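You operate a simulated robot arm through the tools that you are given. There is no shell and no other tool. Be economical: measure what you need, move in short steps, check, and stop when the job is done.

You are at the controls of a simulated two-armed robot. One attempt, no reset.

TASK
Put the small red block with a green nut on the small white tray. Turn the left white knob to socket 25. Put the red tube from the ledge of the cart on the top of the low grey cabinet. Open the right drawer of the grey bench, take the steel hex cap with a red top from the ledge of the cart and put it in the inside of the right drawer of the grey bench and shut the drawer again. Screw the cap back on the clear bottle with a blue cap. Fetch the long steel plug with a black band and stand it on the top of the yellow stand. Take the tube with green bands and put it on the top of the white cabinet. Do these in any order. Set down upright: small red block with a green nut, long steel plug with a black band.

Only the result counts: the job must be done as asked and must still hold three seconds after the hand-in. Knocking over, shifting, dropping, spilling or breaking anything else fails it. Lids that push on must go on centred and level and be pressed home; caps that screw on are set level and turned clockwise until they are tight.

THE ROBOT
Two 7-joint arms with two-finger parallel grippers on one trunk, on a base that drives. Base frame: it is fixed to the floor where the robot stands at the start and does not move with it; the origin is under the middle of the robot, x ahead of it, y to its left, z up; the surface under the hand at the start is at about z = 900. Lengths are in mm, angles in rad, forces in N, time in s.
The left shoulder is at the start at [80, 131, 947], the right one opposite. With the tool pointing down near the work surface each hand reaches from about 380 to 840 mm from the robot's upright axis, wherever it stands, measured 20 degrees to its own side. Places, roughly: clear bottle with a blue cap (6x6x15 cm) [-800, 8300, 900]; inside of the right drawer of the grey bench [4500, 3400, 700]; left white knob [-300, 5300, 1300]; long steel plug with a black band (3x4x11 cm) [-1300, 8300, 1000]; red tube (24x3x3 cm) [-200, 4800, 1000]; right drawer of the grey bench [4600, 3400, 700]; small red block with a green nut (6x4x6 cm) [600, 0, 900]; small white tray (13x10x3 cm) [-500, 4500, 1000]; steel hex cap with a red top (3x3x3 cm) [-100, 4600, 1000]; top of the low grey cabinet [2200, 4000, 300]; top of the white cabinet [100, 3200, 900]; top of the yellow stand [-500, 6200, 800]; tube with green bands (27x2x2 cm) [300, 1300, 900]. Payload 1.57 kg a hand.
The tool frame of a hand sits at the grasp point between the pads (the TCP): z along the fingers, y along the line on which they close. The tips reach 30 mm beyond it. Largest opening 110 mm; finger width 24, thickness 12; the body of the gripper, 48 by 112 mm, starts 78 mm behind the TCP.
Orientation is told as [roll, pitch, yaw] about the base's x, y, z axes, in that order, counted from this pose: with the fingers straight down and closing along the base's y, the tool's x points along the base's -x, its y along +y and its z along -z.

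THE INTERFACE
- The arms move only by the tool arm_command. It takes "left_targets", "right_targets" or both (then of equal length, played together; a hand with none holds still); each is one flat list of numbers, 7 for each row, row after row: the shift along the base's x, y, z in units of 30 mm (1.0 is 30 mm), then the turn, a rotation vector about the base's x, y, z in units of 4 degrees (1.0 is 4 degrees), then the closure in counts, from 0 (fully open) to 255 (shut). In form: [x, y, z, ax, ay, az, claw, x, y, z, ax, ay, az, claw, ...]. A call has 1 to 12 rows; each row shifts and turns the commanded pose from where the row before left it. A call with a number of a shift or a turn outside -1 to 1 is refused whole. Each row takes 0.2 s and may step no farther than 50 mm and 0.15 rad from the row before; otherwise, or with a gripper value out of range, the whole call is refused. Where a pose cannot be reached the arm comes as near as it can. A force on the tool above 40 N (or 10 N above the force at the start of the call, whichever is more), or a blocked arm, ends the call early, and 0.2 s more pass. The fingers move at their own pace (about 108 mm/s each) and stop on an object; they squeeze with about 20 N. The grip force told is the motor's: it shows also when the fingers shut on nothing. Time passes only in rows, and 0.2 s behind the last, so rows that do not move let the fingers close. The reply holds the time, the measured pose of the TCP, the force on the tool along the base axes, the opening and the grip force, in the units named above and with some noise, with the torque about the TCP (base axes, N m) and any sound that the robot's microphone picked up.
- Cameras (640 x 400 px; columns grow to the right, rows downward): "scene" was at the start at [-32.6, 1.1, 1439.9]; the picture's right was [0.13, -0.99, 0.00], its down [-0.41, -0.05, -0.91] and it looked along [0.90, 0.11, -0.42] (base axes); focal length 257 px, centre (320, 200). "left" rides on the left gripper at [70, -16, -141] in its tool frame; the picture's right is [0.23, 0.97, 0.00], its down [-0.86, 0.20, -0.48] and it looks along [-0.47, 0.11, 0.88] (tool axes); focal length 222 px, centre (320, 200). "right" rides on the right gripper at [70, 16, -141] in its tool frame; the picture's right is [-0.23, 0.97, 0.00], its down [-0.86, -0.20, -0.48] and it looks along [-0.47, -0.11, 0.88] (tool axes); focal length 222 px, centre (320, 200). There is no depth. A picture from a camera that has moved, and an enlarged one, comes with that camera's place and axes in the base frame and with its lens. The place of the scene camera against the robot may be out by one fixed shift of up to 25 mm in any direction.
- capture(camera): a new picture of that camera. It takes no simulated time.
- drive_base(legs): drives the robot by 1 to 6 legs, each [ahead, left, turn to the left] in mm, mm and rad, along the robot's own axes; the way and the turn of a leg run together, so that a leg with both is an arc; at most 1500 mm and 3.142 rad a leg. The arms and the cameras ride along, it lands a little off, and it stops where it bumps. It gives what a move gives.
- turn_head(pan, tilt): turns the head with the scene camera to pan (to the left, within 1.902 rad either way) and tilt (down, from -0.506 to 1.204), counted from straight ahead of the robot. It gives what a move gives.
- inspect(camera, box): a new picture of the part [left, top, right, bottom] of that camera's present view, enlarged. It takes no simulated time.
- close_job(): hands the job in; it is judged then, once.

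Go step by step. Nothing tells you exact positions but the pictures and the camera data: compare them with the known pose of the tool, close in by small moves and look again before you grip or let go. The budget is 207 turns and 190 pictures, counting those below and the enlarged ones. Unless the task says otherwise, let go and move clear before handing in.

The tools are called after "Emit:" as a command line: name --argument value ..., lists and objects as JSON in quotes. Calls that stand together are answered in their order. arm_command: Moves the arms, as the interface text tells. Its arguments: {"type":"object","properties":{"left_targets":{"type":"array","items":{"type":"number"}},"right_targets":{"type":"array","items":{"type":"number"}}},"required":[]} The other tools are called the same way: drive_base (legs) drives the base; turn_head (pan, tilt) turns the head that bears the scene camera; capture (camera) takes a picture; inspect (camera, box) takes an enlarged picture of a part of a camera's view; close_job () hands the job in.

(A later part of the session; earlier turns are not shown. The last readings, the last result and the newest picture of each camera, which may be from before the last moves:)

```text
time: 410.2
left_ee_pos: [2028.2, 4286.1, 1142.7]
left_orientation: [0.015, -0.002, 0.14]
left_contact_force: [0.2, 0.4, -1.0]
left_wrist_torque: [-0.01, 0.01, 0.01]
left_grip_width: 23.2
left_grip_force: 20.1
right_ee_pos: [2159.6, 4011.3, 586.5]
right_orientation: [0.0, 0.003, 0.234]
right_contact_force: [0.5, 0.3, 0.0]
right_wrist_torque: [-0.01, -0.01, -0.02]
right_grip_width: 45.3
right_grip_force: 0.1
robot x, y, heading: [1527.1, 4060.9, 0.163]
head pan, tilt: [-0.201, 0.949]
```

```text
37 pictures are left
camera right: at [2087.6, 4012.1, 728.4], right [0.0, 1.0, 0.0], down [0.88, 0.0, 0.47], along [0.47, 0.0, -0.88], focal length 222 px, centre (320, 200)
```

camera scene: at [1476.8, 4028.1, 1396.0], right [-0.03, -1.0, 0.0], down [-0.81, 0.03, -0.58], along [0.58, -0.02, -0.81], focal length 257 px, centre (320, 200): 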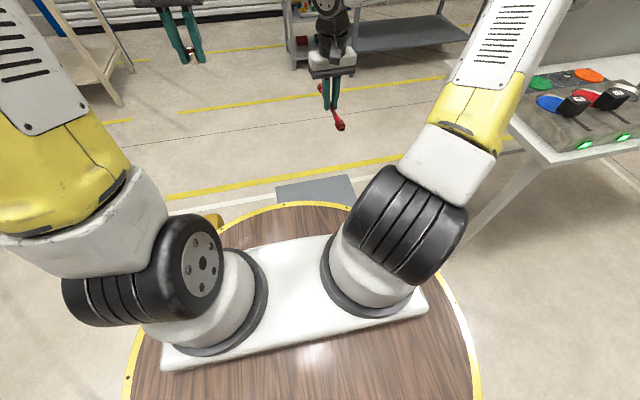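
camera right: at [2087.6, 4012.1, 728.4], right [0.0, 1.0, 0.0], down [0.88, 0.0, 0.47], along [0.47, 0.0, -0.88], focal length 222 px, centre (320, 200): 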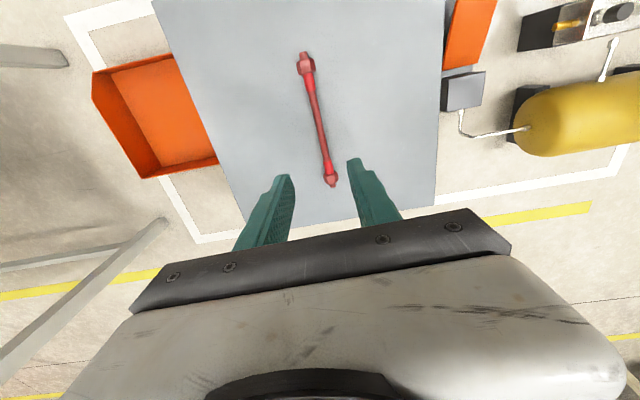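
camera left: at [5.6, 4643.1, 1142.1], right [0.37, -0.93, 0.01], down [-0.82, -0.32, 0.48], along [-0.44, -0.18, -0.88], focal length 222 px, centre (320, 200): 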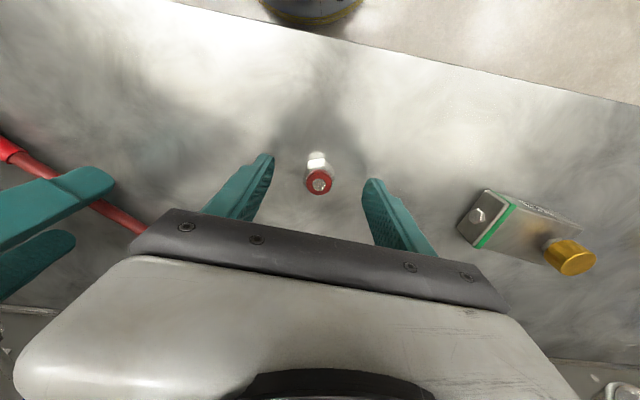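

The tube lies on the low cabinet. Raise the hand, back off, and look toward the grey bench.

Emit:
arm_command --right_targets '[0, 0, 1, 0, 0, 0, 150, 0, 0, 1, 0, 0, 0, 150, 0, 0, 1, 0, 0, 0, 150, 0, 0, 1, 0, 0, 0, 150, 0, 0, 1, 0, 0, 0, 150, 0, 0, 1, 0, 0, 0, 150, 0, 0, 1, 0, 0, 0, 150, 0, 0, 1, 0, 0, 0, 150, 0, 0, 1, 0, 0, 0, 150, 0, 0, 1, 0, 0, 0, 150, 0, 0, 1, 0, 0, 0, 150, 0, 0, 1, 0, 0, 0, 150]'

Emit:
arm_command --right_targets '[-0.4, 0, 1, 0, 0, 0, 100, -0.4, 0, 1, 0, 0, 0, 100, -0.4, 0, 1, 0, 0, 0, 100, -0.4, 0, 1, 0, 0, 0, 100, -0.4, 0, 1, 0, 0, 0, 100, -0.4, 0, 1, 0, 0, 0, 100, -0.4, 0, 1, 0, 0, 0, 100]'

Emit:
drive_base --legs '[[-300, 0, 0]]'

Emit:
turn_head --pan -0.35 --tilt 0.2

Emit:
capture --camera "scene"

```text
time: 412.8
left_ee_pos: [2029.9, 4287.9, 1144.0]
left_orientation: [0.015, -0.001, 0.14]
left_contact_force: [0.2, 0.2, 0.3]
left_wrist_torque: [-0.02, 0.03, -0.01]
left_grip_width: 23.5
left_grip_force: 19.7
right_ee_pos: [2159.2, 4010.7, 947.3]
right_orientation: [0.0, 0.006, 0.233]
right_contact_force: [0.0, -0.2, 0.5]
right_wrist_torque: [0.0, 0.0, 0.0]
right_grip_width: 45.0
right_grip_force: 0.1
robot x, y, heading: [1529.3, 4064.2, 0.172]
head pan, tilt: [-0.201, 0.949]
```

```text
time: 414.4
left_ee_pos: [2030.2, 4286.3, 1144.7]
left_orientation: [0.016, -0.001, 0.138]
left_contact_force: [0.8, -0.2, -0.8]
left_wrist_torque: [0.0, 0.0, 0.01]
left_grip_width: 23.3
left_grip_force: 20.0
right_ee_pos: [2074.9, 4011.3, 1155.9]
right_orientation: [0.0, 0.004, 0.235]
right_contact_force: [-0.2, -0.3, -1.4]
right_wrist_torque: [-0.02, 0.03, 0.01]
right_grip_width: 67.0
right_grip_force: 0.0
robot x, y, heading: [1528.1, 4059.1, 0.167]
head pan, tilt: [-0.201, 0.949]
```

```text
time: 416.5
left_ee_pos: [1731.8, 4236.7, 1143.3]
left_orientation: [0.016, -0.001, 0.138]
left_contact_force: [-0.4, -0.3, -0.1]
left_wrist_torque: [0.0, -0.02, -0.01]
left_grip_width: 23.2
left_grip_force: 19.8
right_ee_pos: [1776.5, 3960.2, 1157.0]
right_orientation: [-0.001, 0.004, 0.232]
right_contact_force: [-0.7, -1.4, 0.0]
right_wrist_torque: [-0.01, -0.01, 0.0]
right_grip_width: 66.9
right_grip_force: 0.0
robot x, y, heading: [1228.1, 4011.9, 0.166]
head pan, tilt: [-0.201, 0.949]
```

```text
time: 417.6
left_ee_pos: [1731.6, 4236.9, 1143.6]
left_orientation: [0.016, -0.002, 0.138]
left_contact_force: [-0.5, -0.6, -0.2]
left_wrist_torque: [-0.02, -0.02, 0.02]
left_grip_width: 23.2
left_grip_force: 20.3
right_ee_pos: [1775.6, 3959.8, 1155.3]
right_orientation: [-0.001, 0.003, 0.232]
right_contact_force: [-0.1, -0.5, 1.3]
right_wrist_torque: [-0.01, 0.01, -0.01]
right_grip_width: 67.1
right_grip_force: 0.1
robot x, y, heading: [1227.3, 4017.2, 0.162]
head pan, tilt: [-0.351, 0.201]
```

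```text
36 pictures are left
camera scene: at [1197.7, 3963.6, 1461.1], right [-0.18, -0.98, 0.0], down [-0.2, 0.04, -0.98], along [0.96, -0.18, -0.2], focal length 257 px, centre (320, 200)
```

scene: 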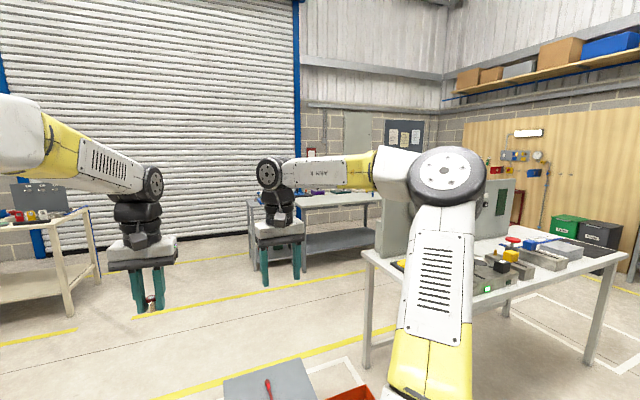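

The grey bench is ahead beyond the taped area. I'll go around by the north side of it and look from close.

Emit:
drive_base --legs '[[0, 1390, 0], [0, 0, -0.165], [1300, 0, 0], [1150, 0, 0], [0, -750, 0]]'

Emit:
turn_head --pan -0.6 --tilt 0.3

Emit:
capture --camera "scene"

```text
time: 440.3
left_ee_pos: [3962.3, 4786.1, 1143.6]
left_orientation: [0.015, -0.002, -0.008]
left_contact_force: [0.8, 0.8, 0.3]
left_wrist_torque: [0.02, 0.02, 0.03]
left_grip_width: 23.1
left_grip_force: 20.4
right_ee_pos: [3966.9, 4504.2, 1155.9]
right_orientation: [0.0, 0.005, 0.085]
right_contact_force: [0.8, 0.1, 0.4]
right_wrist_torque: [-0.03, 0.01, -0.01]
right_grip_width: 67.1
right_grip_force: 0.0
robot x, y, heading: [3431.9, 4638.3, 0.02]
head pan, tilt: [-0.351, 0.201]
```

```text
time: 441.1
left_ee_pos: [3962.8, 4785.3, 1144.3]
left_orientation: [0.017, -0.002, -0.007]
left_contact_force: [0.0, 0.6, -0.5]
left_wrist_torque: [0.02, 0.03, -0.03]
left_grip_width: 23.0
left_grip_force: 20.2
right_ee_pos: [3967.3, 4505.9, 1155.5]
right_orientation: [-0.001, 0.003, 0.087]
right_contact_force: [-0.5, 0.5, 0.2]
right_wrist_torque: [0.0, 0.02, 0.02]
right_grip_width: 67.0
right_grip_force: 0.1
robot x, y, heading: [3435.7, 4639.2, 0.022]
head pan, tilt: [-0.6, 0.3]
```

```text
35 pictures are left
camera scene: at [3386.5, 4572.9, 1452.0], right [-0.55, -0.84, 0.0], down [-0.25, 0.16, -0.96], along [0.8, -0.52, -0.3], focal length 257 px, centre (320, 200)
```

scene: 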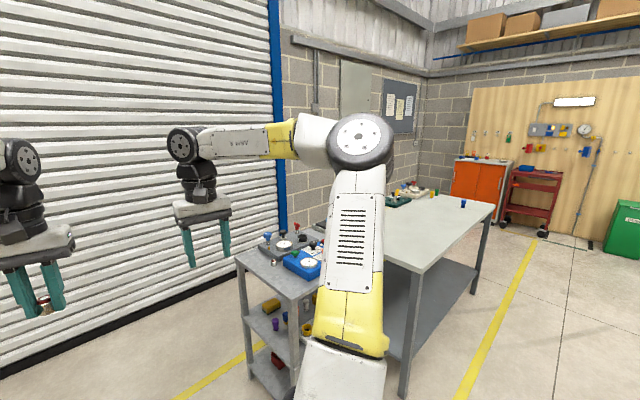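

Emit:
inspect --camera "scene" --box '[370, 150, 550, 300]'

```text
2.67 times, centred on (460, 225) of scene
camera zoom: at [3386.5, 4572.9, 1452.0], right [-0.55, -0.84, 0.0], down [-0.25, 0.16, -0.96], along [0.8, -0.52, -0.3], focal length 686 px, centre (-53, 133)
```

zoom: 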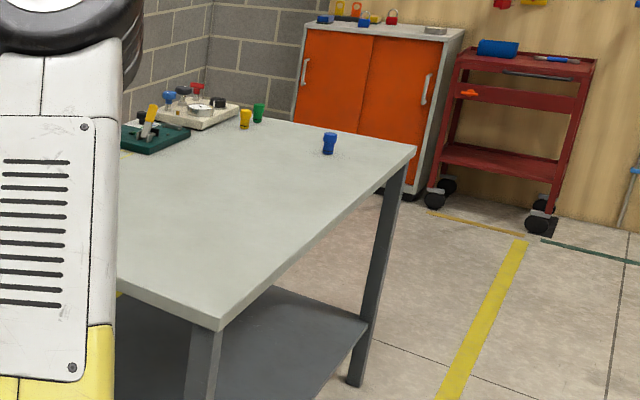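

No drawers visible on this side yet. Moving to the bench's west side to look under the top.

Emit:
drive_base --legs '[[-120, 0, 0], [0, -1050, 0]]'

Emit:
turn_head --pan -0.25 --tilt 0.4

Emit:
capture --camera "scene"

```text
time: 447.4
left_ee_pos: [3863.2, 3720.1, 1143.5]
left_orientation: [0.015, -0.003, -0.01]
left_contact_force: [-0.1, -0.7, -0.8]
left_wrist_torque: [0.02, 0.03, 0.0]
left_grip_width: 23.3
left_grip_force: 20.0
right_ee_pos: [3867.7, 3440.9, 1155.9]
right_orientation: [0.0, 0.003, 0.088]
right_contact_force: [0.4, 0.5, 0.1]
right_wrist_torque: [-0.02, 0.02, -0.02]
right_grip_width: 67.0
right_grip_force: 0.1
robot x, y, heading: [3333.0, 3572.3, 0.022]
head pan, tilt: [-0.6, 0.3]
```

```text
time: 448.2
left_ee_pos: [3864.0, 3720.2, 1144.2]
left_orientation: [0.015, -0.002, -0.01]
left_contact_force: [-0.1, -0.8, -0.4]
left_wrist_torque: [-0.01, 0.0, 0.02]
left_grip_width: 23.2
left_grip_force: 19.8
right_ee_pos: [3866.5, 3440.4, 1155.8]
right_orientation: [0.001, 0.003, 0.087]
right_contact_force: [0.1, 0.8, -0.6]
right_wrist_torque: [-0.01, 0.01, -0.02]
right_grip_width: 66.9
right_grip_force: 0.0
robot x, y, heading: [3333.7, 3574.7, 0.021]
head pan, tilt: [-0.25, 0.4]
```

```text
33 pictures are left
camera scene: at [3299.3, 3538.8, 1442.7], right [-0.23, -0.97, 0.0], down [-0.38, 0.09, -0.92], along [0.9, -0.21, -0.39], focal length 257 px, centre (320, 200)
```

scene: 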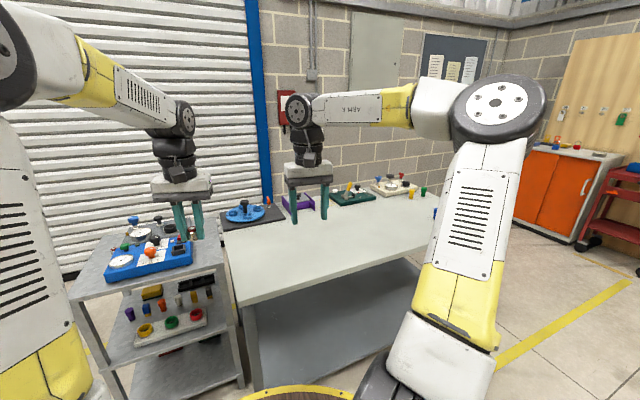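

The bench's drawers must face east (toward the wall). I'll go around its north end, facing west and backing into the corridor.

Emit:
drive_base --legs '[[0, 1150, 0], [0, 0, 3.1], [0, 0, 0.242], [-1450, 250, 0]]'

Emit:
turn_head --pan 0.9 --tilt 0.4

Emit:
capture --camera "scene"

```text
time: 469.0
left_ee_pos: [4302.5, 4499.0, 1144.0]
left_orientation: [0.016, -0.002, -2.985]
left_contact_force: [-0.6, 0.3, -1.0]
left_wrist_torque: [0.02, 0.03, 0.0]
left_grip_width: 23.3
left_grip_force: 20.1
right_ee_pos: [4251.7, 4774.5, 1155.7]
right_orientation: [0.0, 0.003, -2.888]
right_contact_force: [0.2, -0.8, 0.1]
right_wrist_torque: [0.01, 0.01, 0.0]
right_grip_width: 67.2
right_grip_force: 0.1
robot x, y, heading: [4802.4, 4734.1, -2.958]
head pan, tilt: [-0.25, 0.4]
```

```text
time: 470.4
left_ee_pos: [4302.1, 4498.3, 1143.9]
left_orientation: [0.014, -0.003, -2.984]
left_contact_force: [0.0, 1.2, -1.0]
left_wrist_torque: [0.01, -0.01, 0.0]
left_grip_width: 23.0
left_grip_force: 20.1
right_ee_pos: [4251.7, 4775.3, 1156.1]
right_orientation: [0.0, 0.004, -2.887]
right_contact_force: [0.4, -0.1, -0.2]
right_wrist_torque: [-0.01, 0.05, 0.02]
right_grip_width: 67.0
right_grip_force: 0.1
robot x, y, heading: [4799.4, 4731.0, -2.956]
head pan, tilt: [0.901, 0.4]
```

```text
32 pictures are left
camera scene: at [4910.4, 4664.8, 1442.7], right [-0.88, 0.47, 0.0], down [0.18, 0.34, -0.92], along [-0.43, -0.81, -0.39], focal length 257 px, centre (320, 200)
```

scene: 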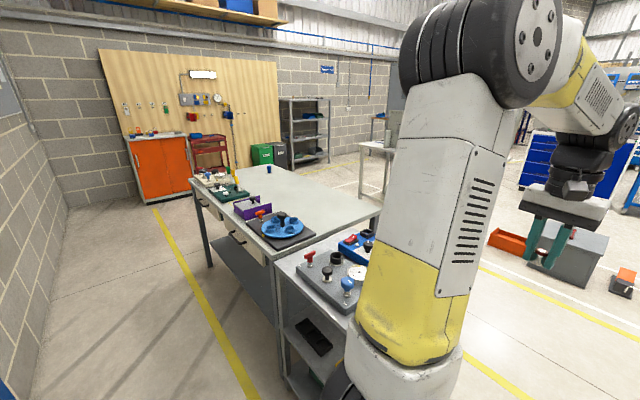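

The two drawers with handles are on the east face (front near x≈4800 at y≈3400). Driving down the corridor to stand opposite the right (north) drawer.

Emit:
drive_base --legs '[[-370, 1180, 0]]'

Emit:
turn_head --pan 0.15 --tilt 0.65

Emit:
capture --camera "scene"

```text
time: 476.6
left_ee_pos: [4884.6, 3397.3, 1143.7]
left_orientation: [0.015, -0.002, -2.976]
left_contact_force: [0.4, -0.5, -0.1]
left_wrist_torque: [0.03, 0.02, -0.04]
left_grip_width: 23.2
left_grip_force: 20.1
right_ee_pos: [4833.4, 3671.6, 1155.9]
right_orientation: [0.0, 0.004, -2.88]
right_contact_force: [-0.1, -0.4, 0.4]
right_wrist_torque: [0.0, 0.0, -0.01]
right_grip_width: 66.8
right_grip_force: 0.0
robot x, y, heading: [5381.1, 3635.7, -2.944]
head pan, tilt: [0.901, 0.4]
```

```text
time: 477.8
left_ee_pos: [4883.8, 3396.3, 1143.3]
left_orientation: [0.014, -0.001, -2.977]
left_contact_force: [0.2, 0.4, -0.9]
left_wrist_torque: [-0.01, 0.01, 0.03]
left_grip_width: 23.1
left_grip_force: 19.8
right_ee_pos: [4832.7, 3672.0, 1156.5]
right_orientation: [-0.001, 0.003, -2.881]
right_contact_force: [-0.1, -0.1, 0.5]
right_wrist_torque: [-0.02, 0.02, 0.0]
right_grip_width: 67.1
right_grip_force: 0.0
robot x, y, heading: [5380.0, 3637.4, -2.943]
head pan, tilt: [0.15, 0.649]
```

```text
31 pictures are left
camera scene: at [5453.0, 3621.4, 1420.2], right [-0.34, 0.94, 0.0], down [0.57, 0.2, -0.8], along [-0.75, -0.27, -0.6], focal length 257 px, centre (320, 200)
```

scene: 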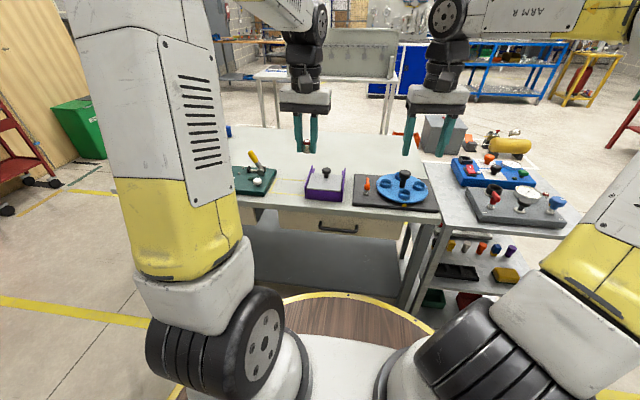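

The right drawer with a dark handle is right ahead under the top. Zooming in.

Emit:
inspect --camera "scene" --box '[260, 180, 440, 270]'

```text
3.56 times, centred on (350, 225) of scene
camera zoom: at [5453.0, 3621.4, 1420.2], right [-0.34, 0.94, 0.0], down [0.57, 0.2, -0.8], along [-0.75, -0.27, -0.6], focal length 914 px, centre (213, 111)
```

zoom: 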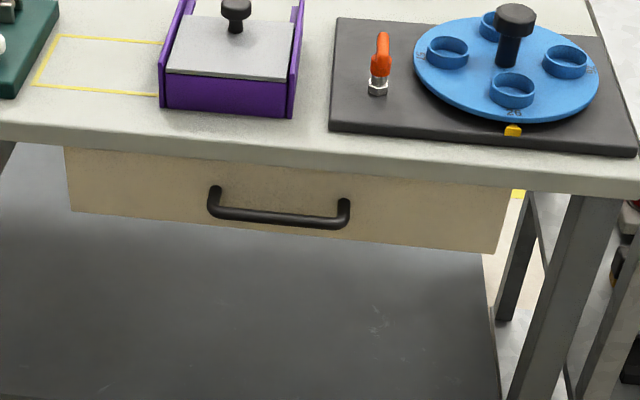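

Handle bar is near [4840, 3466, ~805]. I'll shift the base left 150 mm, and reorient the right hand (yaw −90°, tilt 45°) so its fingers close across the bar.

Emit:
drive_base --legs '[[0, 150, 0]]'

Emit:
arm_command --right_targets '[0.3, 0, 0, 0, 0, -1, 100, 0.3, 0, 0, 0, 0, -1, 100, 0.3, 0, 0, 0, 0, -1, 100, 0.3, 0, 0, 0, 0, -1, 100, 0.3, 0, 0, 0, 0, -1, 100, 0.3, 0, 0, 0, 0, -1, 100, 0.3, 0, 0, 0, 0, -1, 100, 0.3, 0, 0, 0, 0, -1, 100, 0.3, 0, 0, 0, 0, -1, 100, 0.3, 0, 0, 0, 0, -1, 100, 0.3, 0, 0, 0, 0, -1, 100, 0.3, 0, 0, 0, 0, -1, 100]'

Emit:
arm_command --right_targets '[0, 0, 0, 0, 0, -1, 100, 0, 0, 0, 0, 0, -1, 100, 0, 0, 0, 0, 0, -1, 100, 0, 0, 0, 0, 0, -1, 100, 0, 0, 0, 0, 0, -1, 100, 0, 0, 0, 0, 0, -1, 100, 0, 0, 0, 0, 0, -1, 100, 0, 0, 0, 0, 0, -1, 100, 0, 0, 0, 0, 0, -1, 100, 0, 0, 0, 0, 0, -1, 100, 0, 0, 0, 0, 0, -1, 100]'

Emit:
arm_command --right_targets '[0, 0, -0.3, -0.197, 0.98, 0, 100, 0, 0, -0.3, -0.197, 0.98, 0, 100, 0, 0, -0.3, -0.197, 0.98, 0, 100, 0, 0, -0.3, -0.197, 0.98, 0, 100, 0, 0, -0.3, -0.197, 0.98, 0, 100, 0, 0, -0.3, -0.197, 0.98, 0, 100, 0, 0, -0.3, -0.197, 0.98, 0, 100, 0, 0, -0.3, -0.197, 0.98, 0, 100, 0, 0, -0.3, -0.197, 0.98, 0, 100, 0, 0, -0.3, -0.197, 0.98, 0, 100, 0, 0, -0.3, -0.197, 0.98, 0, 100]'

Emit:
capture --camera "right"

Emit:
capture --camera "scene"

```text
time: 479.1
left_ee_pos: [4914.5, 3248.7, 1144.3]
left_orientation: [0.015, -0.001, -2.976]
left_contact_force: [1.0, 0.4, -0.4]
left_wrist_torque: [-0.03, -0.04, -0.04]
left_grip_width: 23.0
left_grip_force: 19.9
right_ee_pos: [4862.3, 3523.9, 1156.3]
right_orientation: [-0.001, 0.002, -2.88]
right_contact_force: [-0.7, -0.4, -0.4]
right_wrist_torque: [0.0, 0.01, 0.04]
right_grip_width: 66.9
right_grip_force: 0.1
robot x, y, heading: [5409.6, 3485.5, -2.946]
head pan, tilt: [0.15, 0.649]
```

```text
time: 481.7
left_ee_pos: [4914.0, 3249.0, 1144.0]
left_orientation: [0.016, -0.001, -2.975]
left_contact_force: [-0.4, -0.7, -0.2]
left_wrist_torque: [0.01, 0.01, 0.03]
left_grip_width: 23.0
left_grip_force: 20.6
right_ee_pos: [4969.4, 3522.5, 1157.6]
right_orientation: [0.001, 0.005, 2.565]
right_contact_force: [-0.2, -0.6, -0.8]
right_wrist_torque: [0.01, 0.03, 0.02]
right_grip_width: 66.9
right_grip_force: 0.0
robot x, y, heading: [5408.9, 3486.9, -2.947]
head pan, tilt: [0.15, 0.649]
```

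```text
time: 484.1
left_ee_pos: [4914.6, 3249.6, 1143.2]
left_orientation: [0.016, -0.003, -2.975]
left_contact_force: [0.8, -0.1, -0.6]
left_wrist_torque: [0.03, -0.01, 0.01]
left_grip_width: 23.2
left_grip_force: 19.8
right_ee_pos: [4969.9, 3523.6, 1156.3]
right_orientation: [0.001, 0.003, 1.797]
right_contact_force: [0.5, -0.7, 0.5]
right_wrist_torque: [-0.02, -0.02, 0.02]
right_grip_width: 67.1
right_grip_force: 0.1
robot x, y, heading: [5412.6, 3485.3, -2.942]
head pan, tilt: [0.15, 0.649]
```

```text
time: 486.5
left_ee_pos: [4914.6, 3249.1, 1143.8]
left_orientation: [0.016, -0.002, -2.975]
left_contact_force: [-0.5, -0.2, -0.6]
left_wrist_torque: [-0.02, 0.03, 0.0]
left_grip_width: 22.9
left_grip_force: 20.0
right_ee_pos: [4924.5, 3507.2, 1096.9]
right_orientation: [0.764, -0.015, 1.792]
right_contact_force: [0.3, -0.8, -0.8]
right_wrist_torque: [0.01, 0.01, 0.04]
right_grip_width: 66.8
right_grip_force: 0.0
right hand out of reach, approached as far as the arm can: row 9, 10, 11
robot x, y, heading: [5407.6, 3485.1, -2.947]
head pan, tilt: [0.15, 0.649]
```

```text
29 pictures are left
camera right: at [5023.6, 3456.5, 1209.7], right [-0.73, 0.06, 0.68], down [0.28, 0.94, 0.22], along [-0.62, 0.35, -0.7], focal length 222 px, centre (320, 200)
```

right: 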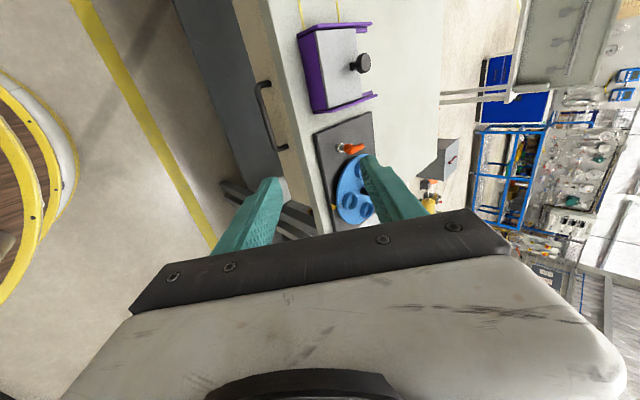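

```text
28 pictures are left
camera scene: at [5482.4, 3473.1, 1420.2], right [-0.34, 0.94, 0.0], down [0.57, 0.2, -0.8], along [-0.75, -0.27, -0.6], focal length 257 px, centre (320, 200)
```

scene: 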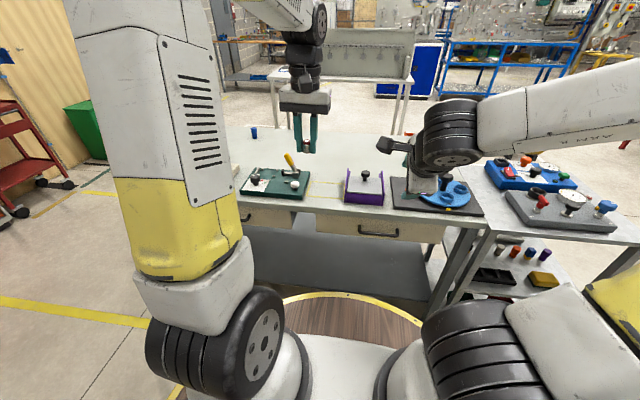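

The hand is tilted properly. Bar estimate is about [4740, 3448, 725] with uncertain depth; moving lower for a second bearing.

Emit:
arm_command --right_targets '[0, -0.13, -0.96, 0, 0, 0, 100, 0, -0.13, -0.96, 0, 0, 0, 100, 0, -0.13, -0.96, 0, 0, 0, 100, 0, -0.13, -0.96, 0, 0, 0, 100, 0, -0.13, -0.96, 0, 0, 0, 100, 0, -0.13, -0.96, 0, 0, 0, 100]'

Emit:
capture --camera "right"

```text
time: 487.9
left_ee_pos: [4914.8, 3249.8, 1143.7]
left_orientation: [0.013, -0.001, -2.975]
left_contact_force: [0.6, -0.1, -0.4]
left_wrist_torque: [0.01, 0.07, -0.02]
left_grip_width: 23.2
left_grip_force: 19.6
right_ee_pos: [4879.8, 3461.6, 946.5]
right_orientation: [0.766, -0.014, 1.793]
right_contact_force: [0.3, 0.0, 0.2]
right_wrist_torque: [0.04, -0.01, -0.03]
right_grip_width: 67.0
right_grip_force: 0.0
right hand out of reach, approached as far as the arm can: row 1, 2, 3, 4, 5
robot x, y, heading: [5411.8, 3485.5, -2.946]
head pan, tilt: [0.15, 0.649]
```

```text
27 pictures are left
camera right: at [4978.7, 3410.8, 1058.9], right [-0.73, 0.06, 0.68], down [0.28, 0.94, 0.22], along [-0.62, 0.35, -0.7], focal length 222 px, centre (320, 200)
```

right: 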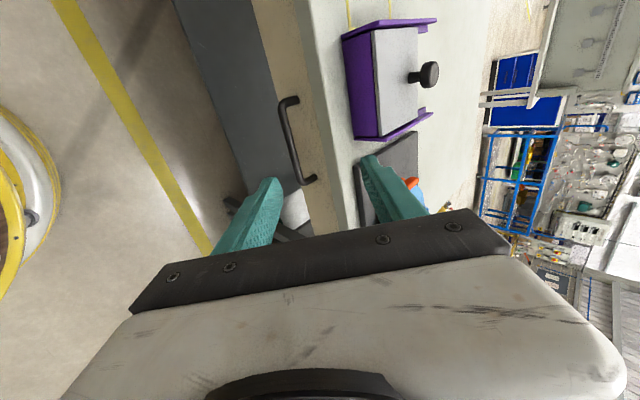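

Refined: bar near [4800, 3440, 808]. Narrow the fingers and move partway along the approach, then check.

Emit:
arm_command --right_targets '[-0.25, -0.045, -0.84, 0, 0, 0, 170, -0.25, -0.045, -0.84, 0, 0, 0, 170, -0.25, -0.045, -0.84, 0, 0, 0, 170, 0, 0, 0, 0, 0, 0, 170]'

Emit:
capture --camera "right"

```text
time: 488.9
left_ee_pos: [4914.8, 3248.2, 1144.2]
left_orientation: [0.016, -0.002, -2.975]
left_contact_force: [-0.3, 0.0, -0.3]
left_wrist_torque: [0.03, 0.01, 0.06]
left_grip_width: 23.2
left_grip_force: 20.0
right_ee_pos: [4857.8, 3460.1, 872.5]
right_orientation: [0.767, -0.018, 1.793]
right_contact_force: [-0.8, -0.1, 0.0]
right_wrist_torque: [-0.02, 0.06, 0.04]
right_grip_width: 36.5
right_grip_force: 0.1
robot x, y, heading: [5413.5, 3486.3, -2.946]
head pan, tilt: [0.15, 0.649]
```

```text
26 pictures are left
camera right: at [4957.8, 3410.0, 984.2], right [-0.73, 0.06, 0.68], down [0.28, 0.94, 0.22], along [-0.62, 0.35, -0.7], focal length 222 px, centre (320, 200)
```

right: 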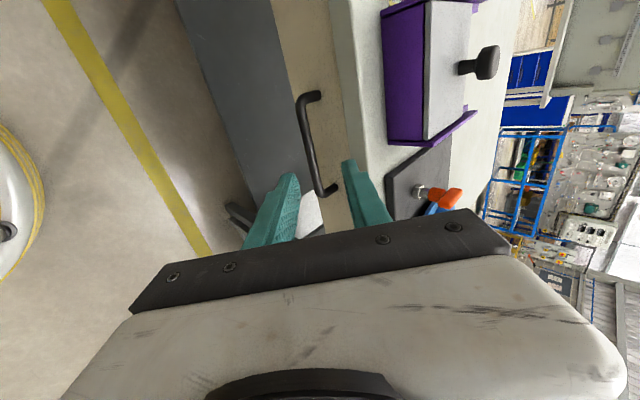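

Now consistent: bar at about [4769, 3446, 761]. Advance ~75 mm along the approach and re-check.

Emit:
arm_command --right_targets '[-0.7, -0.15, -0.95, 0, 0, 0, 170, -0.7, -0.15, -0.95, 0, 0, 0, 170, 0, 0, 0, 0, 0, 0, 170]'

Emit:
capture --camera "right"

```text
time: 489.7
left_ee_pos: [4915.1, 3248.3, 1142.0]
left_orientation: [0.014, -0.002, -2.976]
left_contact_force: [-0.3, 0.2, -0.1]
left_wrist_torque: [-0.01, -0.02, 0.02]
left_grip_width: 23.0
left_grip_force: 20.1
right_ee_pos: [4817.5, 3451.3, 813.4]
right_orientation: [0.769, -0.016, 1.792]
right_contact_force: [-0.4, 0.7, -0.7]
right_wrist_torque: [-0.02, -0.02, -0.01]
right_grip_width: 36.4
right_grip_force: 0.0
robot x, y, heading: [5412.1, 3486.0, -2.945]
head pan, tilt: [0.15, 0.649]
```

```text
25 pictures are left
camera right: at [4915.5, 3400.6, 926.4], right [-0.73, 0.06, 0.68], down [0.28, 0.94, 0.22], along [-0.62, 0.35, -0.7], focal length 222 px, centre (320, 200)
```

right: 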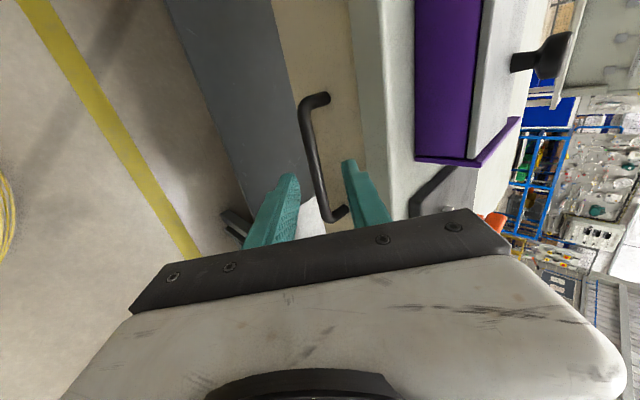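

Bar is between the fingertips. The gap behind it is small, so narrow the opening to ~24 mm, shift slightly and advance so the tips just pass the bar.

Emit:
arm_command --right_targets '[0.26, 0.06, -0.25, 0, 0, 0, 199, 0, 0, 0, 0, 0, 0, 199, -0.55, -0.115, -0.58, 0, 0, 0, 199, -0.55, -0.115, -0.58, 0, 0, 0, 199, -0.3, -0.06, -0.32, 0, 0, 0, 199, 0, 0, 0, 0, 0, 0, 199]'

Emit:
inspect --camera "right" --box '[230, 80, 410, 240]'

Emit:
inspect --camera "scene" --box '[310, 170, 470, 290]'

```text
time: 491.1
left_ee_pos: [4914.7, 3249.3, 1144.3]
left_orientation: [0.014, -0.001, -2.976]
left_contact_force: [-0.1, 1.3, 0.1]
left_wrist_torque: [-0.01, 0.03, -0.01]
left_grip_width: 23.3
left_grip_force: 19.8
right_ee_pos: [4782.4, 3443.4, 762.7]
right_orientation: [0.769, -0.016, 1.793]
right_contact_force: [0.2, -0.4, 0.5]
right_wrist_torque: [0.0, 0.0, 0.0]
right_grip_width: 24.1
right_grip_force: 0.2
robot x, y, heading: [5414.1, 3484.1, -2.945]
head pan, tilt: [0.15, 0.649]
```

```text
2.50 times, centred on (320, 160) of right
camera zoom: at [4882.7, 3394.2, 874.7], right [-0.73, 0.06, 0.68], down [0.28, 0.94, 0.22], along [-0.62, 0.35, -0.7], focal length 555 px, centre (320, 300)
```

zoom: 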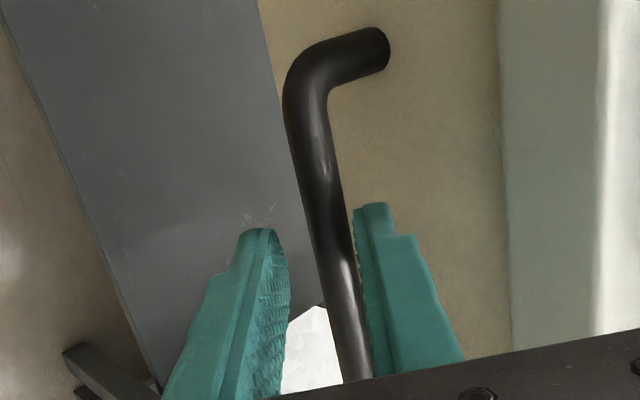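

```text
3.33 times, centred on (390, 230) of scene
camera zoom: at [5482.3, 3473.0, 1420.2], right [-0.34, 0.94, 0.0], down [0.57, 0.2, -0.8], along [-0.75, -0.27, -0.6], focal length 857 px, centre (87, 100)
```

zoom: 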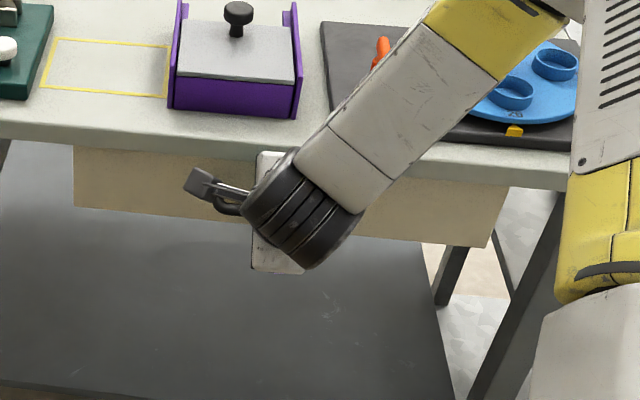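

The bar is between the fingers near the tips. Advance 8 mm more and close.

Emit:
arm_command --right_targets '[-0.2, -0.04, -0.2, 0, 0, 0, 199, 0, 0, 0, 0, 0, 0, 255, 0, 0, 0, 0, 0, 0, 255, 0, 0, 0, 0, 0, 0, 255]'

Emit:
inspect --camera "right" --box '[230, 80, 410, 240]'

```text
time: 492.1
left_ee_pos: [4916.1, 3249.6, 1143.5]
left_orientation: [0.016, -0.004, -2.977]
left_contact_force: [-0.2, -0.2, -1.0]
left_wrist_torque: [0.01, -0.01, 0.0]
left_grip_width: 23.1
left_grip_force: 20.1
right_ee_pos: [4776.0, 3442.3, 758.3]
right_orientation: [0.773, -0.015, 1.791]
right_contact_force: [-2.1, -1.0, 29.7]
right_wrist_torque: [-0.56, 0.42, -0.58]
right_grip_width: 14.1
right_grip_force: 30.5
robot x, y, heading: [5409.7, 3487.1, -2.946]
head pan, tilt: [0.15, 0.649]
```

```text
2.50 times, centred on (320, 160) of right
camera zoom: at [4876.6, 3392.3, 869.6], right [-0.73, 0.06, 0.68], down [0.28, 0.94, 0.22], along [-0.63, 0.35, -0.7], focal length 555 px, centre (320, 300)
```

zoom: 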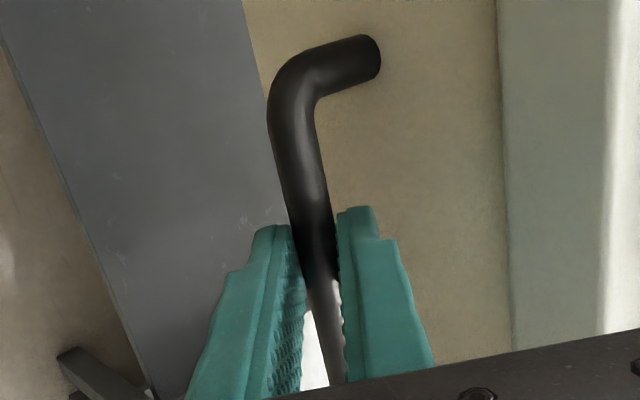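

Bar is clamped. Pull the drawer out with the arm.

Emit:
arm_command --right_targets '[0.4, 0.08, 0.03, 0, 0, 0, 255, 0.7, 0.14, 0, 0, 0, 0, 255, 0.8, 0.16, 0, 0, 0, 0, 255, 0.8, 0.16, 0, 0, 0, 0, 255, 0.8, 0.16, 0, 0, 0, 0, 255, 0.8, 0.16, 0, 0, 0, 0, 255, 0, 0, 0, 0, 0, 0, 255]'

Emit:
capture --camera "scene"

```text
time: 493.7
left_ee_pos: [4915.5, 3248.6, 1143.1]
left_orientation: [0.014, -0.003, -2.977]
left_contact_force: [-0.3, -0.4, -1.3]
left_wrist_torque: [0.0, -0.01, -0.02]
left_grip_width: 23.0
left_grip_force: 19.4
right_ee_pos: [4906.5, 3469.0, 756.8]
right_orientation: [0.766, -0.013, 1.796]
right_contact_force: [4.1, -16.1, 27.9]
right_wrist_torque: [-1.06, 0.21, -0.01]
right_grip_width: 14.0
right_grip_force: 30.5
robot x, y, heading: [5408.9, 3487.5, -2.948]
head pan, tilt: [0.15, 0.649]
```

```text
21 pictures are left
camera scene: at [5483.1, 3472.5, 1420.1], right [-0.34, 0.94, 0.0], down [0.57, 0.2, -0.8], along [-0.75, -0.27, -0.6], focal length 257 px, centre (320, 200)
```

scene: 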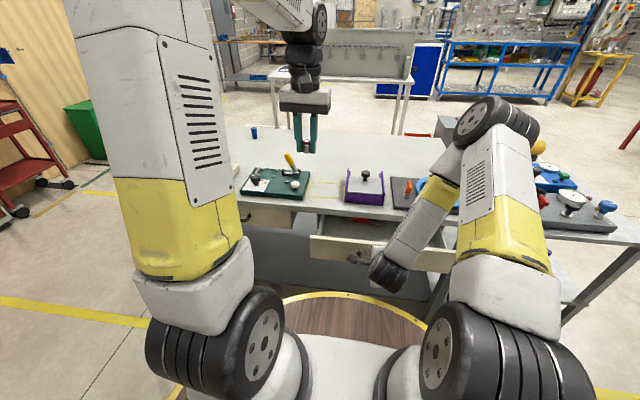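

The drawer is open ~130 mm. Pull ~70 mm more for room.

Emit:
arm_command --right_targets '[0.75, 0.15, 0.02, 0, 0, 0, 255, 0.75, 0.15, 0.02, 0, 0, 0, 255, 0.75, 0.15, 0.02, 0, 0, 0, 255, 0, 0, 0, 0, 0, 0, 255]'

Emit:
inspect --camera "scene" --box '[270, 180, 470, 300]'

Emit:
capture --camera "left"

```text
time: 494.3
left_ee_pos: [4913.6, 3247.6, 1144.2]
left_orientation: [0.015, -0.002, -2.975]
left_contact_force: [0.4, -0.2, -0.2]
left_wrist_torque: [-0.03, 0.04, -0.03]
left_grip_width: 22.9
left_grip_force: 20.2
right_ee_pos: [4928.3, 3473.7, 755.8]
right_orientation: [0.781, -0.019, 1.786]
right_contact_force: [0.2, -1.9, 2.1]
right_wrist_torque: [-0.44, -0.01, -0.67]
right_grip_width: 14.2
right_grip_force: 29.8
right hand out of reach, approached as far as the arm can: row 2
robot x, y, heading: [5413.5, 3483.9, -2.949]
head pan, tilt: [0.15, 0.649]
stopped in row 2 (right hand): the force on the tool passed its limit at 56 N (the readings are from after the stop); the commanded pose is now the measured one
```

```text
3.20 times, centred on (370, 240) of scene
camera zoom: at [5482.4, 3472.9, 1420.2], right [-0.34, 0.94, 0.0], down [0.57, 0.2, -0.8], along [-0.75, -0.27, -0.6], focal length 823 px, centre (160, 72)
```

zoom: 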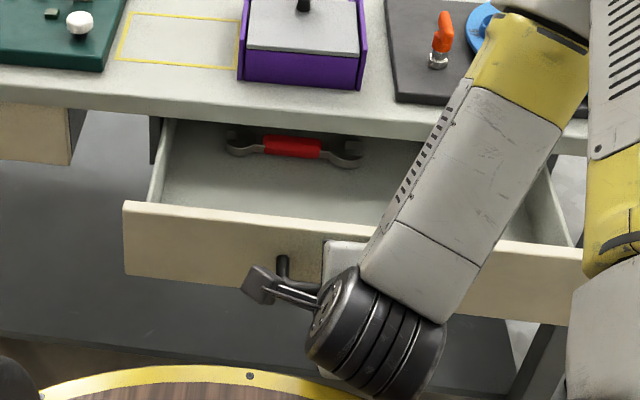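

```text
19 pictures are left
camera left: at [4981.3, 3279.6, 1285.6], right [0.38, -0.92, 0.01], down [-0.81, -0.33, 0.48], along [-0.44, -0.2, -0.88], focal length 222 px, centre (320, 200)
```

left: 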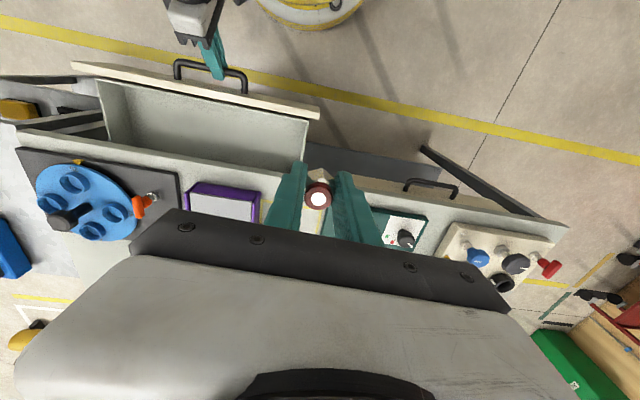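

The drawer is open ~150 mm with free floor in front. Moving the left hand (cap) above the opening at about [4842, 3345] and lowering partway.

Emit:
arm_command --left_targets '[-0.6, 0.81, 0, 0.21, 0.036, 0, 255, -0.6, 0.81, 0, 0, 0, 0, 255, -0.6, 0.81, 0, 0, 0, 0, 255, -0.6, 0.81, 0, 0, 0, 0, 255, 0, 0, -1, 0, 0, 0, 255, 0, 0, -1, 0, 0, 0, 255, 0, 0, -1, 0, 0, 0, 255, 0, 0, -1, 0, 0, 0, 255, 0, 0, -1, 0, 0, 0, 255, 0, 0, -1, 0, 0, 0, 255, 0, 0, -1, 0, 0, 0, 255, 0, 0, -0.5, 0, 0, 0, 255]'

Emit:
capture --camera "left"

Emit:
capture --camera "scene"

```text
time: 496.9
left_ee_pos: [4844.1, 3344.5, 918.1]
left_orientation: [0.0, -0.004, -2.976]
left_contact_force: [-0.4, 1.0, -0.9]
left_wrist_torque: [0.03, 0.04, 0.01]
left_grip_width: 23.0
left_grip_force: 20.4
right_ee_pos: [4928.3, 3472.9, 755.4]
right_orientation: [0.78, -0.02, 1.785]
right_contact_force: [0.5, -1.6, 13.4]
right_wrist_torque: [-0.63, 0.1, -0.44]
right_grip_width: 13.8
right_grip_force: 29.7
robot x, y, heading: [5410.7, 3482.6, -2.943]
head pan, tilt: [0.15, 0.649]
```

```text
18 pictures are left
camera left: at [4910.6, 3373.2, 1060.9], right [0.39, -0.92, 0.0], down [-0.81, -0.34, 0.48], along [-0.44, -0.18, -0.88], focal length 222 px, centre (320, 200)
```

left: 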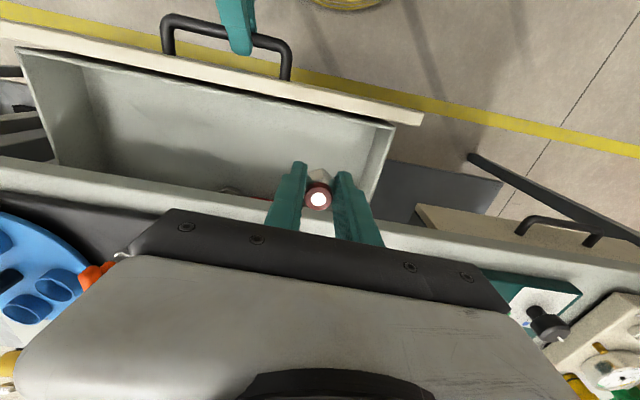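

```text
17 pictures are left
camera scene: at [5482.6, 3473.0, 1420.1], right [-0.34, 0.94, 0.0], down [0.57, 0.2, -0.8], along [-0.75, -0.27, -0.6], focal length 257 px, centre (320, 200)
```

scene: 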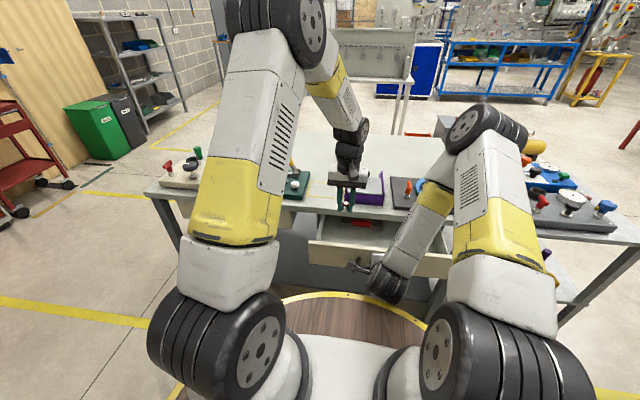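

The drop line lands inside the drawer with clearance all round. Lowering the cap to the drawer floor with contact sensing.

Emit:
arm_command --left_targets '[0, 0, -0.9, 0, 0, 0, 255, 0, 0, -0.9, 0, 0, 0, 255, 0, 0, -0.9, 0, 0, 0, 255, 0, 0, -0.8, 0, 0, 0, 255, 0, 0, -0.3, 0, 0, 0, 255, 0, 0, -0.3, 0, 0, 0, 255, 0, 0, -0.2, 0, 0, 0, 255, 0, 0, -0.2, 0, 0, 0, 255, 0, 0, -0.2, 0, 0, 0, 255, 0, 0, -0.2, 0, 0, 0, 255, 0, 0, -0.2, 0, 0, 0, 255, 0, 0, -0.2, 0, 0, 0, 255]'

Emit:
capture --camera "left"

```text
time: 499.5
left_ee_pos: [4843.5, 3346.3, 760.6]
left_orientation: [0.0, -0.005, -2.976]
left_contact_force: [-0.9, -0.1, -0.7]
left_wrist_torque: [-0.03, 0.03, -0.02]
left_grip_width: 23.3
left_grip_force: 19.2
right_ee_pos: [4927.3, 3474.0, 755.3]
right_orientation: [0.779, -0.019, 1.787]
right_contact_force: [-1.2, -2.1, 16.9]
right_wrist_torque: [-0.61, 0.14, -0.49]
right_grip_width: 14.3
right_grip_force: 30.4
robot x, y, heading: [5412.3, 3487.9, -2.943]
head pan, tilt: [0.15, 0.649]
```

```text
16 pictures are left
camera left: at [4909.9, 3375.2, 902.9], right [0.39, -0.92, 0.0], down [-0.81, -0.34, 0.48], along [-0.44, -0.18, -0.88], focal length 222 px, centre (320, 200)
```

left: 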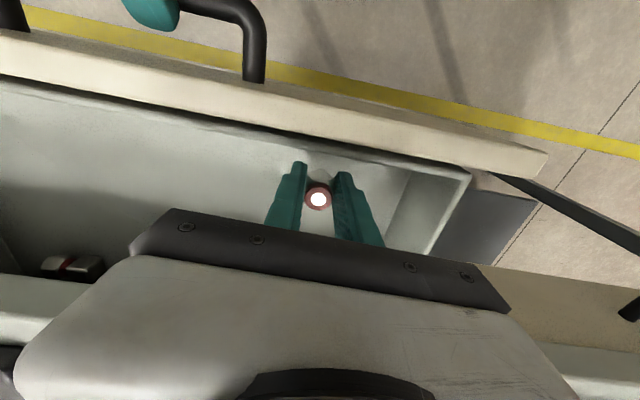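

Inside the drawer, no contact yet. Continue slowly.

Emit:
arm_command --left_targets '[0, 0, -0.15, 0, 0, 0, 255, 0, 0, -0.15, 0, 0, 0, 255, 0, 0, -0.15, 0, 0, 0, 255, 0, 0, -0.15, 0, 0, 0, 255, 0, 0, -0.15, 0, 0, 0, 255, 0, 0, -0.15, 0, 0, 0, 255, 0, 0, -0.15, 0, 0, 0, 255, 0, 0, -0.15, 0, 0, 0, 255]'

```text
time: 501.2
left_ee_pos: [4841.6, 3346.1, 731.5]
left_orientation: [0.001, -0.005, -2.976]
left_contact_force: [-0.4, -0.8, 5.5]
left_wrist_torque: [-0.09, -0.03, -0.05]
left_grip_width: 23.2
left_grip_force: 20.0
right_ee_pos: [4927.5, 3473.5, 753.8]
right_orientation: [0.782, -0.021, 1.786]
right_contact_force: [0.2, -0.8, 2.9]
right_wrist_torque: [-0.64, -0.07, -0.44]
right_grip_width: 14.1
right_grip_force: 30.1
robot x, y, heading: [5413.8, 3485.4, -2.948]
head pan, tilt: [0.15, 0.649]
stopped in row 8 (left hand): the force on the tool passed its limit at 53 N (the readings are from after the stop); the commanded pose is now the measured one
```

Contact with the drawer floor at z≈731. Release, rise straight up, and check.

Emit:
arm_command --left_targets '[0, 0, 0.05, 0, 0, 0, 255, 0, 0, 0, 0, 0, 0, 210, 0, 0, 0, 0, 0, 0, 160, 0, 0, 0, 0, 0, 0, 150, 0, 0, 0.5, 0, 0, 0, 150, 0, 0, 1, 0, 0, 0, 150, 0, 0, 1, 0, 0, 0, 150, 0, 0, 1, 0, 0, 0, 150, 0, 0, 1, 0, 0, 0, 150, 0, 0, 1, 0, 0, 0, 150, 0, 0, 1, 0, 0, 0, 150, 0, 0, 1, 0, 0, 0, 150]'

Emit:
capture --camera "left"

```text
time: 503.8
left_ee_pos: [4842.9, 3345.6, 957.3]
left_orientation: [-0.001, -0.005, -2.975]
left_contact_force: [-0.5, -0.6, -0.6]
left_wrist_torque: [-0.05, -0.01, 0.03]
left_grip_width: 45.2
left_grip_force: 0.1
right_ee_pos: [4929.1, 3473.0, 756.2]
right_orientation: [0.782, -0.023, 1.786]
right_contact_force: [0.3, 1.4, 22.3]
right_wrist_torque: [-0.52, 0.23, -0.59]
right_grip_width: 13.9
right_grip_force: 30.6
robot x, y, heading: [5413.7, 3489.0, -2.945]
head pan, tilt: [0.15, 0.649]
```

```text
15 pictures are left
camera left: at [4909.6, 3373.1, 1099.3], right [0.38, -0.92, 0.0], down [-0.81, -0.34, 0.48], along [-0.44, -0.18, -0.88], focal length 222 px, centre (320, 200)
```

left: 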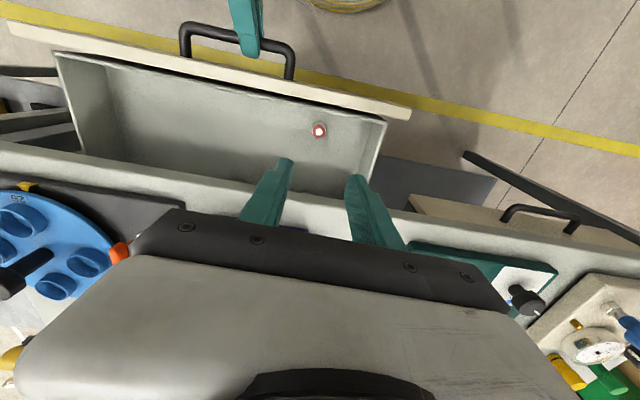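

The hex cap stands in the drawer. Raise the left hand and push the drawer shut with the right, gently.

Emit:
arm_command --left_targets '[0, 0, 1, 0, 0, 0, 150, 0.3, -0.5, 1, 0, 0, 0, 150, 0.3, -0.5, 1, 0, 0, 0, 150, 0.3, -0.5, 1, 0, 0, 0, 150, 0.3, -0.5, 1, 0, 0, 0, 150]'

Emit:
arm_command --right_targets '[-0.2, -0.04, 0, 0, 0, 0, 255, -0.4, -0.08, 0, 0, 0, 0, 255, -0.5, -0.1, 0, 0, 0, 0, 255, -0.5, -0.1, 0, 0, 0, 0, 255, -0.5, -0.1, 0, 0, 0, 0, 255, -0.5, -0.1, 0, 0, 0, 0, 255, -0.5, -0.1, 0, 0, 0, 0, 255, -0.5, -0.1, 0, 0, 0, 0, 255, -0.5, -0.1, 0, 0, 0, 0, 255, -0.4, -0.08, 0, 0, 0, 0, 255, -0.25, -0.05, 0, 0, 0, 0, 255, -0.15, -0.03, 0, 0, 0, 0, 255]'

Emit:
capture --camera "scene"

```text
time: 505.0
left_ee_pos: [4877.1, 3286.0, 1107.5]
left_orientation: [0.0, -0.004, -2.974]
left_contact_force: [0.2, 0.1, -0.3]
left_wrist_torque: [-0.02, -0.03, 0.02]
left_grip_width: 45.4
left_grip_force: 0.2
right_ee_pos: [4927.8, 3474.1, 754.9]
right_orientation: [0.781, -0.02, 1.787]
right_contact_force: [0.0, 0.6, 23.7]
right_wrist_torque: [-0.43, 0.23, -0.64]
right_grip_width: 13.6
right_grip_force: 30.6
robot x, y, heading: [5409.8, 3486.6, -2.946]
head pan, tilt: [0.15, 0.649]
```

```text
time: 507.6
left_ee_pos: [4877.6, 3286.0, 1108.2]
left_orientation: [0.0, -0.004, -2.974]
left_contact_force: [-0.2, 0.0, -0.5]
left_wrist_torque: [0.01, 0.0, -0.01]
left_grip_width: 45.5
left_grip_force: 0.0
right_ee_pos: [4780.1, 3443.3, 753.8]
right_orientation: [0.782, -0.02, 1.788]
right_contact_force: [0.6, -5.9, 7.0]
right_wrist_torque: [-0.46, 0.03, -0.62]
right_grip_width: 14.2
right_grip_force: 30.4
robot x, y, heading: [5410.4, 3486.7, -2.941]
head pan, tilt: [0.15, 0.649]
```

```text
14 pictures are left
camera scene: at [5482.5, 3472.8, 1420.1], right [-0.34, 0.94, 0.0], down [0.57, 0.2, -0.8], along [-0.75, -0.27, -0.6], focal length 257 px, centre (320, 200)
```

scene: 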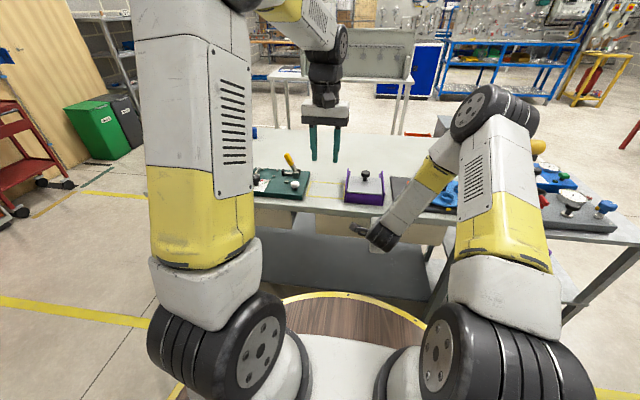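

Almost shut; push the last few millimetres until it resists.

Emit:
arm_command --right_targets '[-0.1, -0.02, 0, 0, 0, 0, 255, -0.1, -0.02, 0, 0, 0, 0, 255, -0.1, -0.02, 0, 0, 0, 0, 255, -0.1, -0.02, 0, 0, 0, 0, 255, 0, 0, 0, 0, 0, 0, 255]'

Emit:
inspect --camera "scene" --box '[270, 180, 470, 300]'

```text
time: 508.8
left_ee_pos: [4877.7, 3286.1, 1107.5]
left_orientation: [-0.001, -0.004, -2.975]
left_contact_force: [0.5, -0.2, 0.8]
left_wrist_torque: [0.01, 0.02, -0.01]
left_grip_width: 45.5
left_grip_force: 0.0
right_ee_pos: [4770.1, 3442.5, 754.5]
right_orientation: [0.778, -0.02, 1.789]
right_contact_force: [25.5, -3.7, 16.1]
right_wrist_torque: [-0.59, -0.27, -0.42]
right_grip_width: 14.2
right_grip_force: 30.1
robot x, y, heading: [5415.2, 3486.5, -2.947]
head pan, tilt: [0.15, 0.649]
```

```text
3.20 times, centred on (370, 240) of scene
camera zoom: at [5483.8, 3473.0, 1420.1], right [-0.34, 0.94, 0.0], down [0.57, 0.2, -0.8], along [-0.75, -0.27, -0.6], focal length 823 px, centre (160, 72)
```

zoom: 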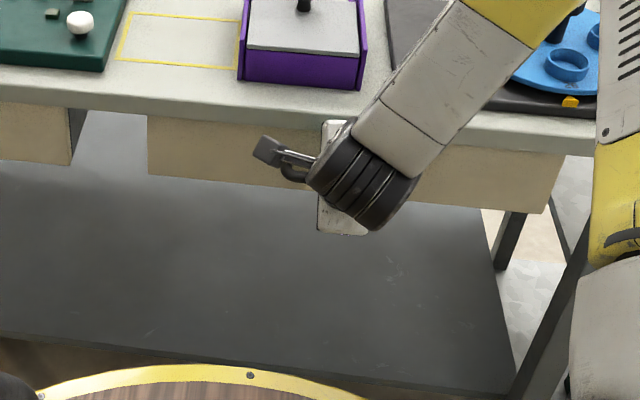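

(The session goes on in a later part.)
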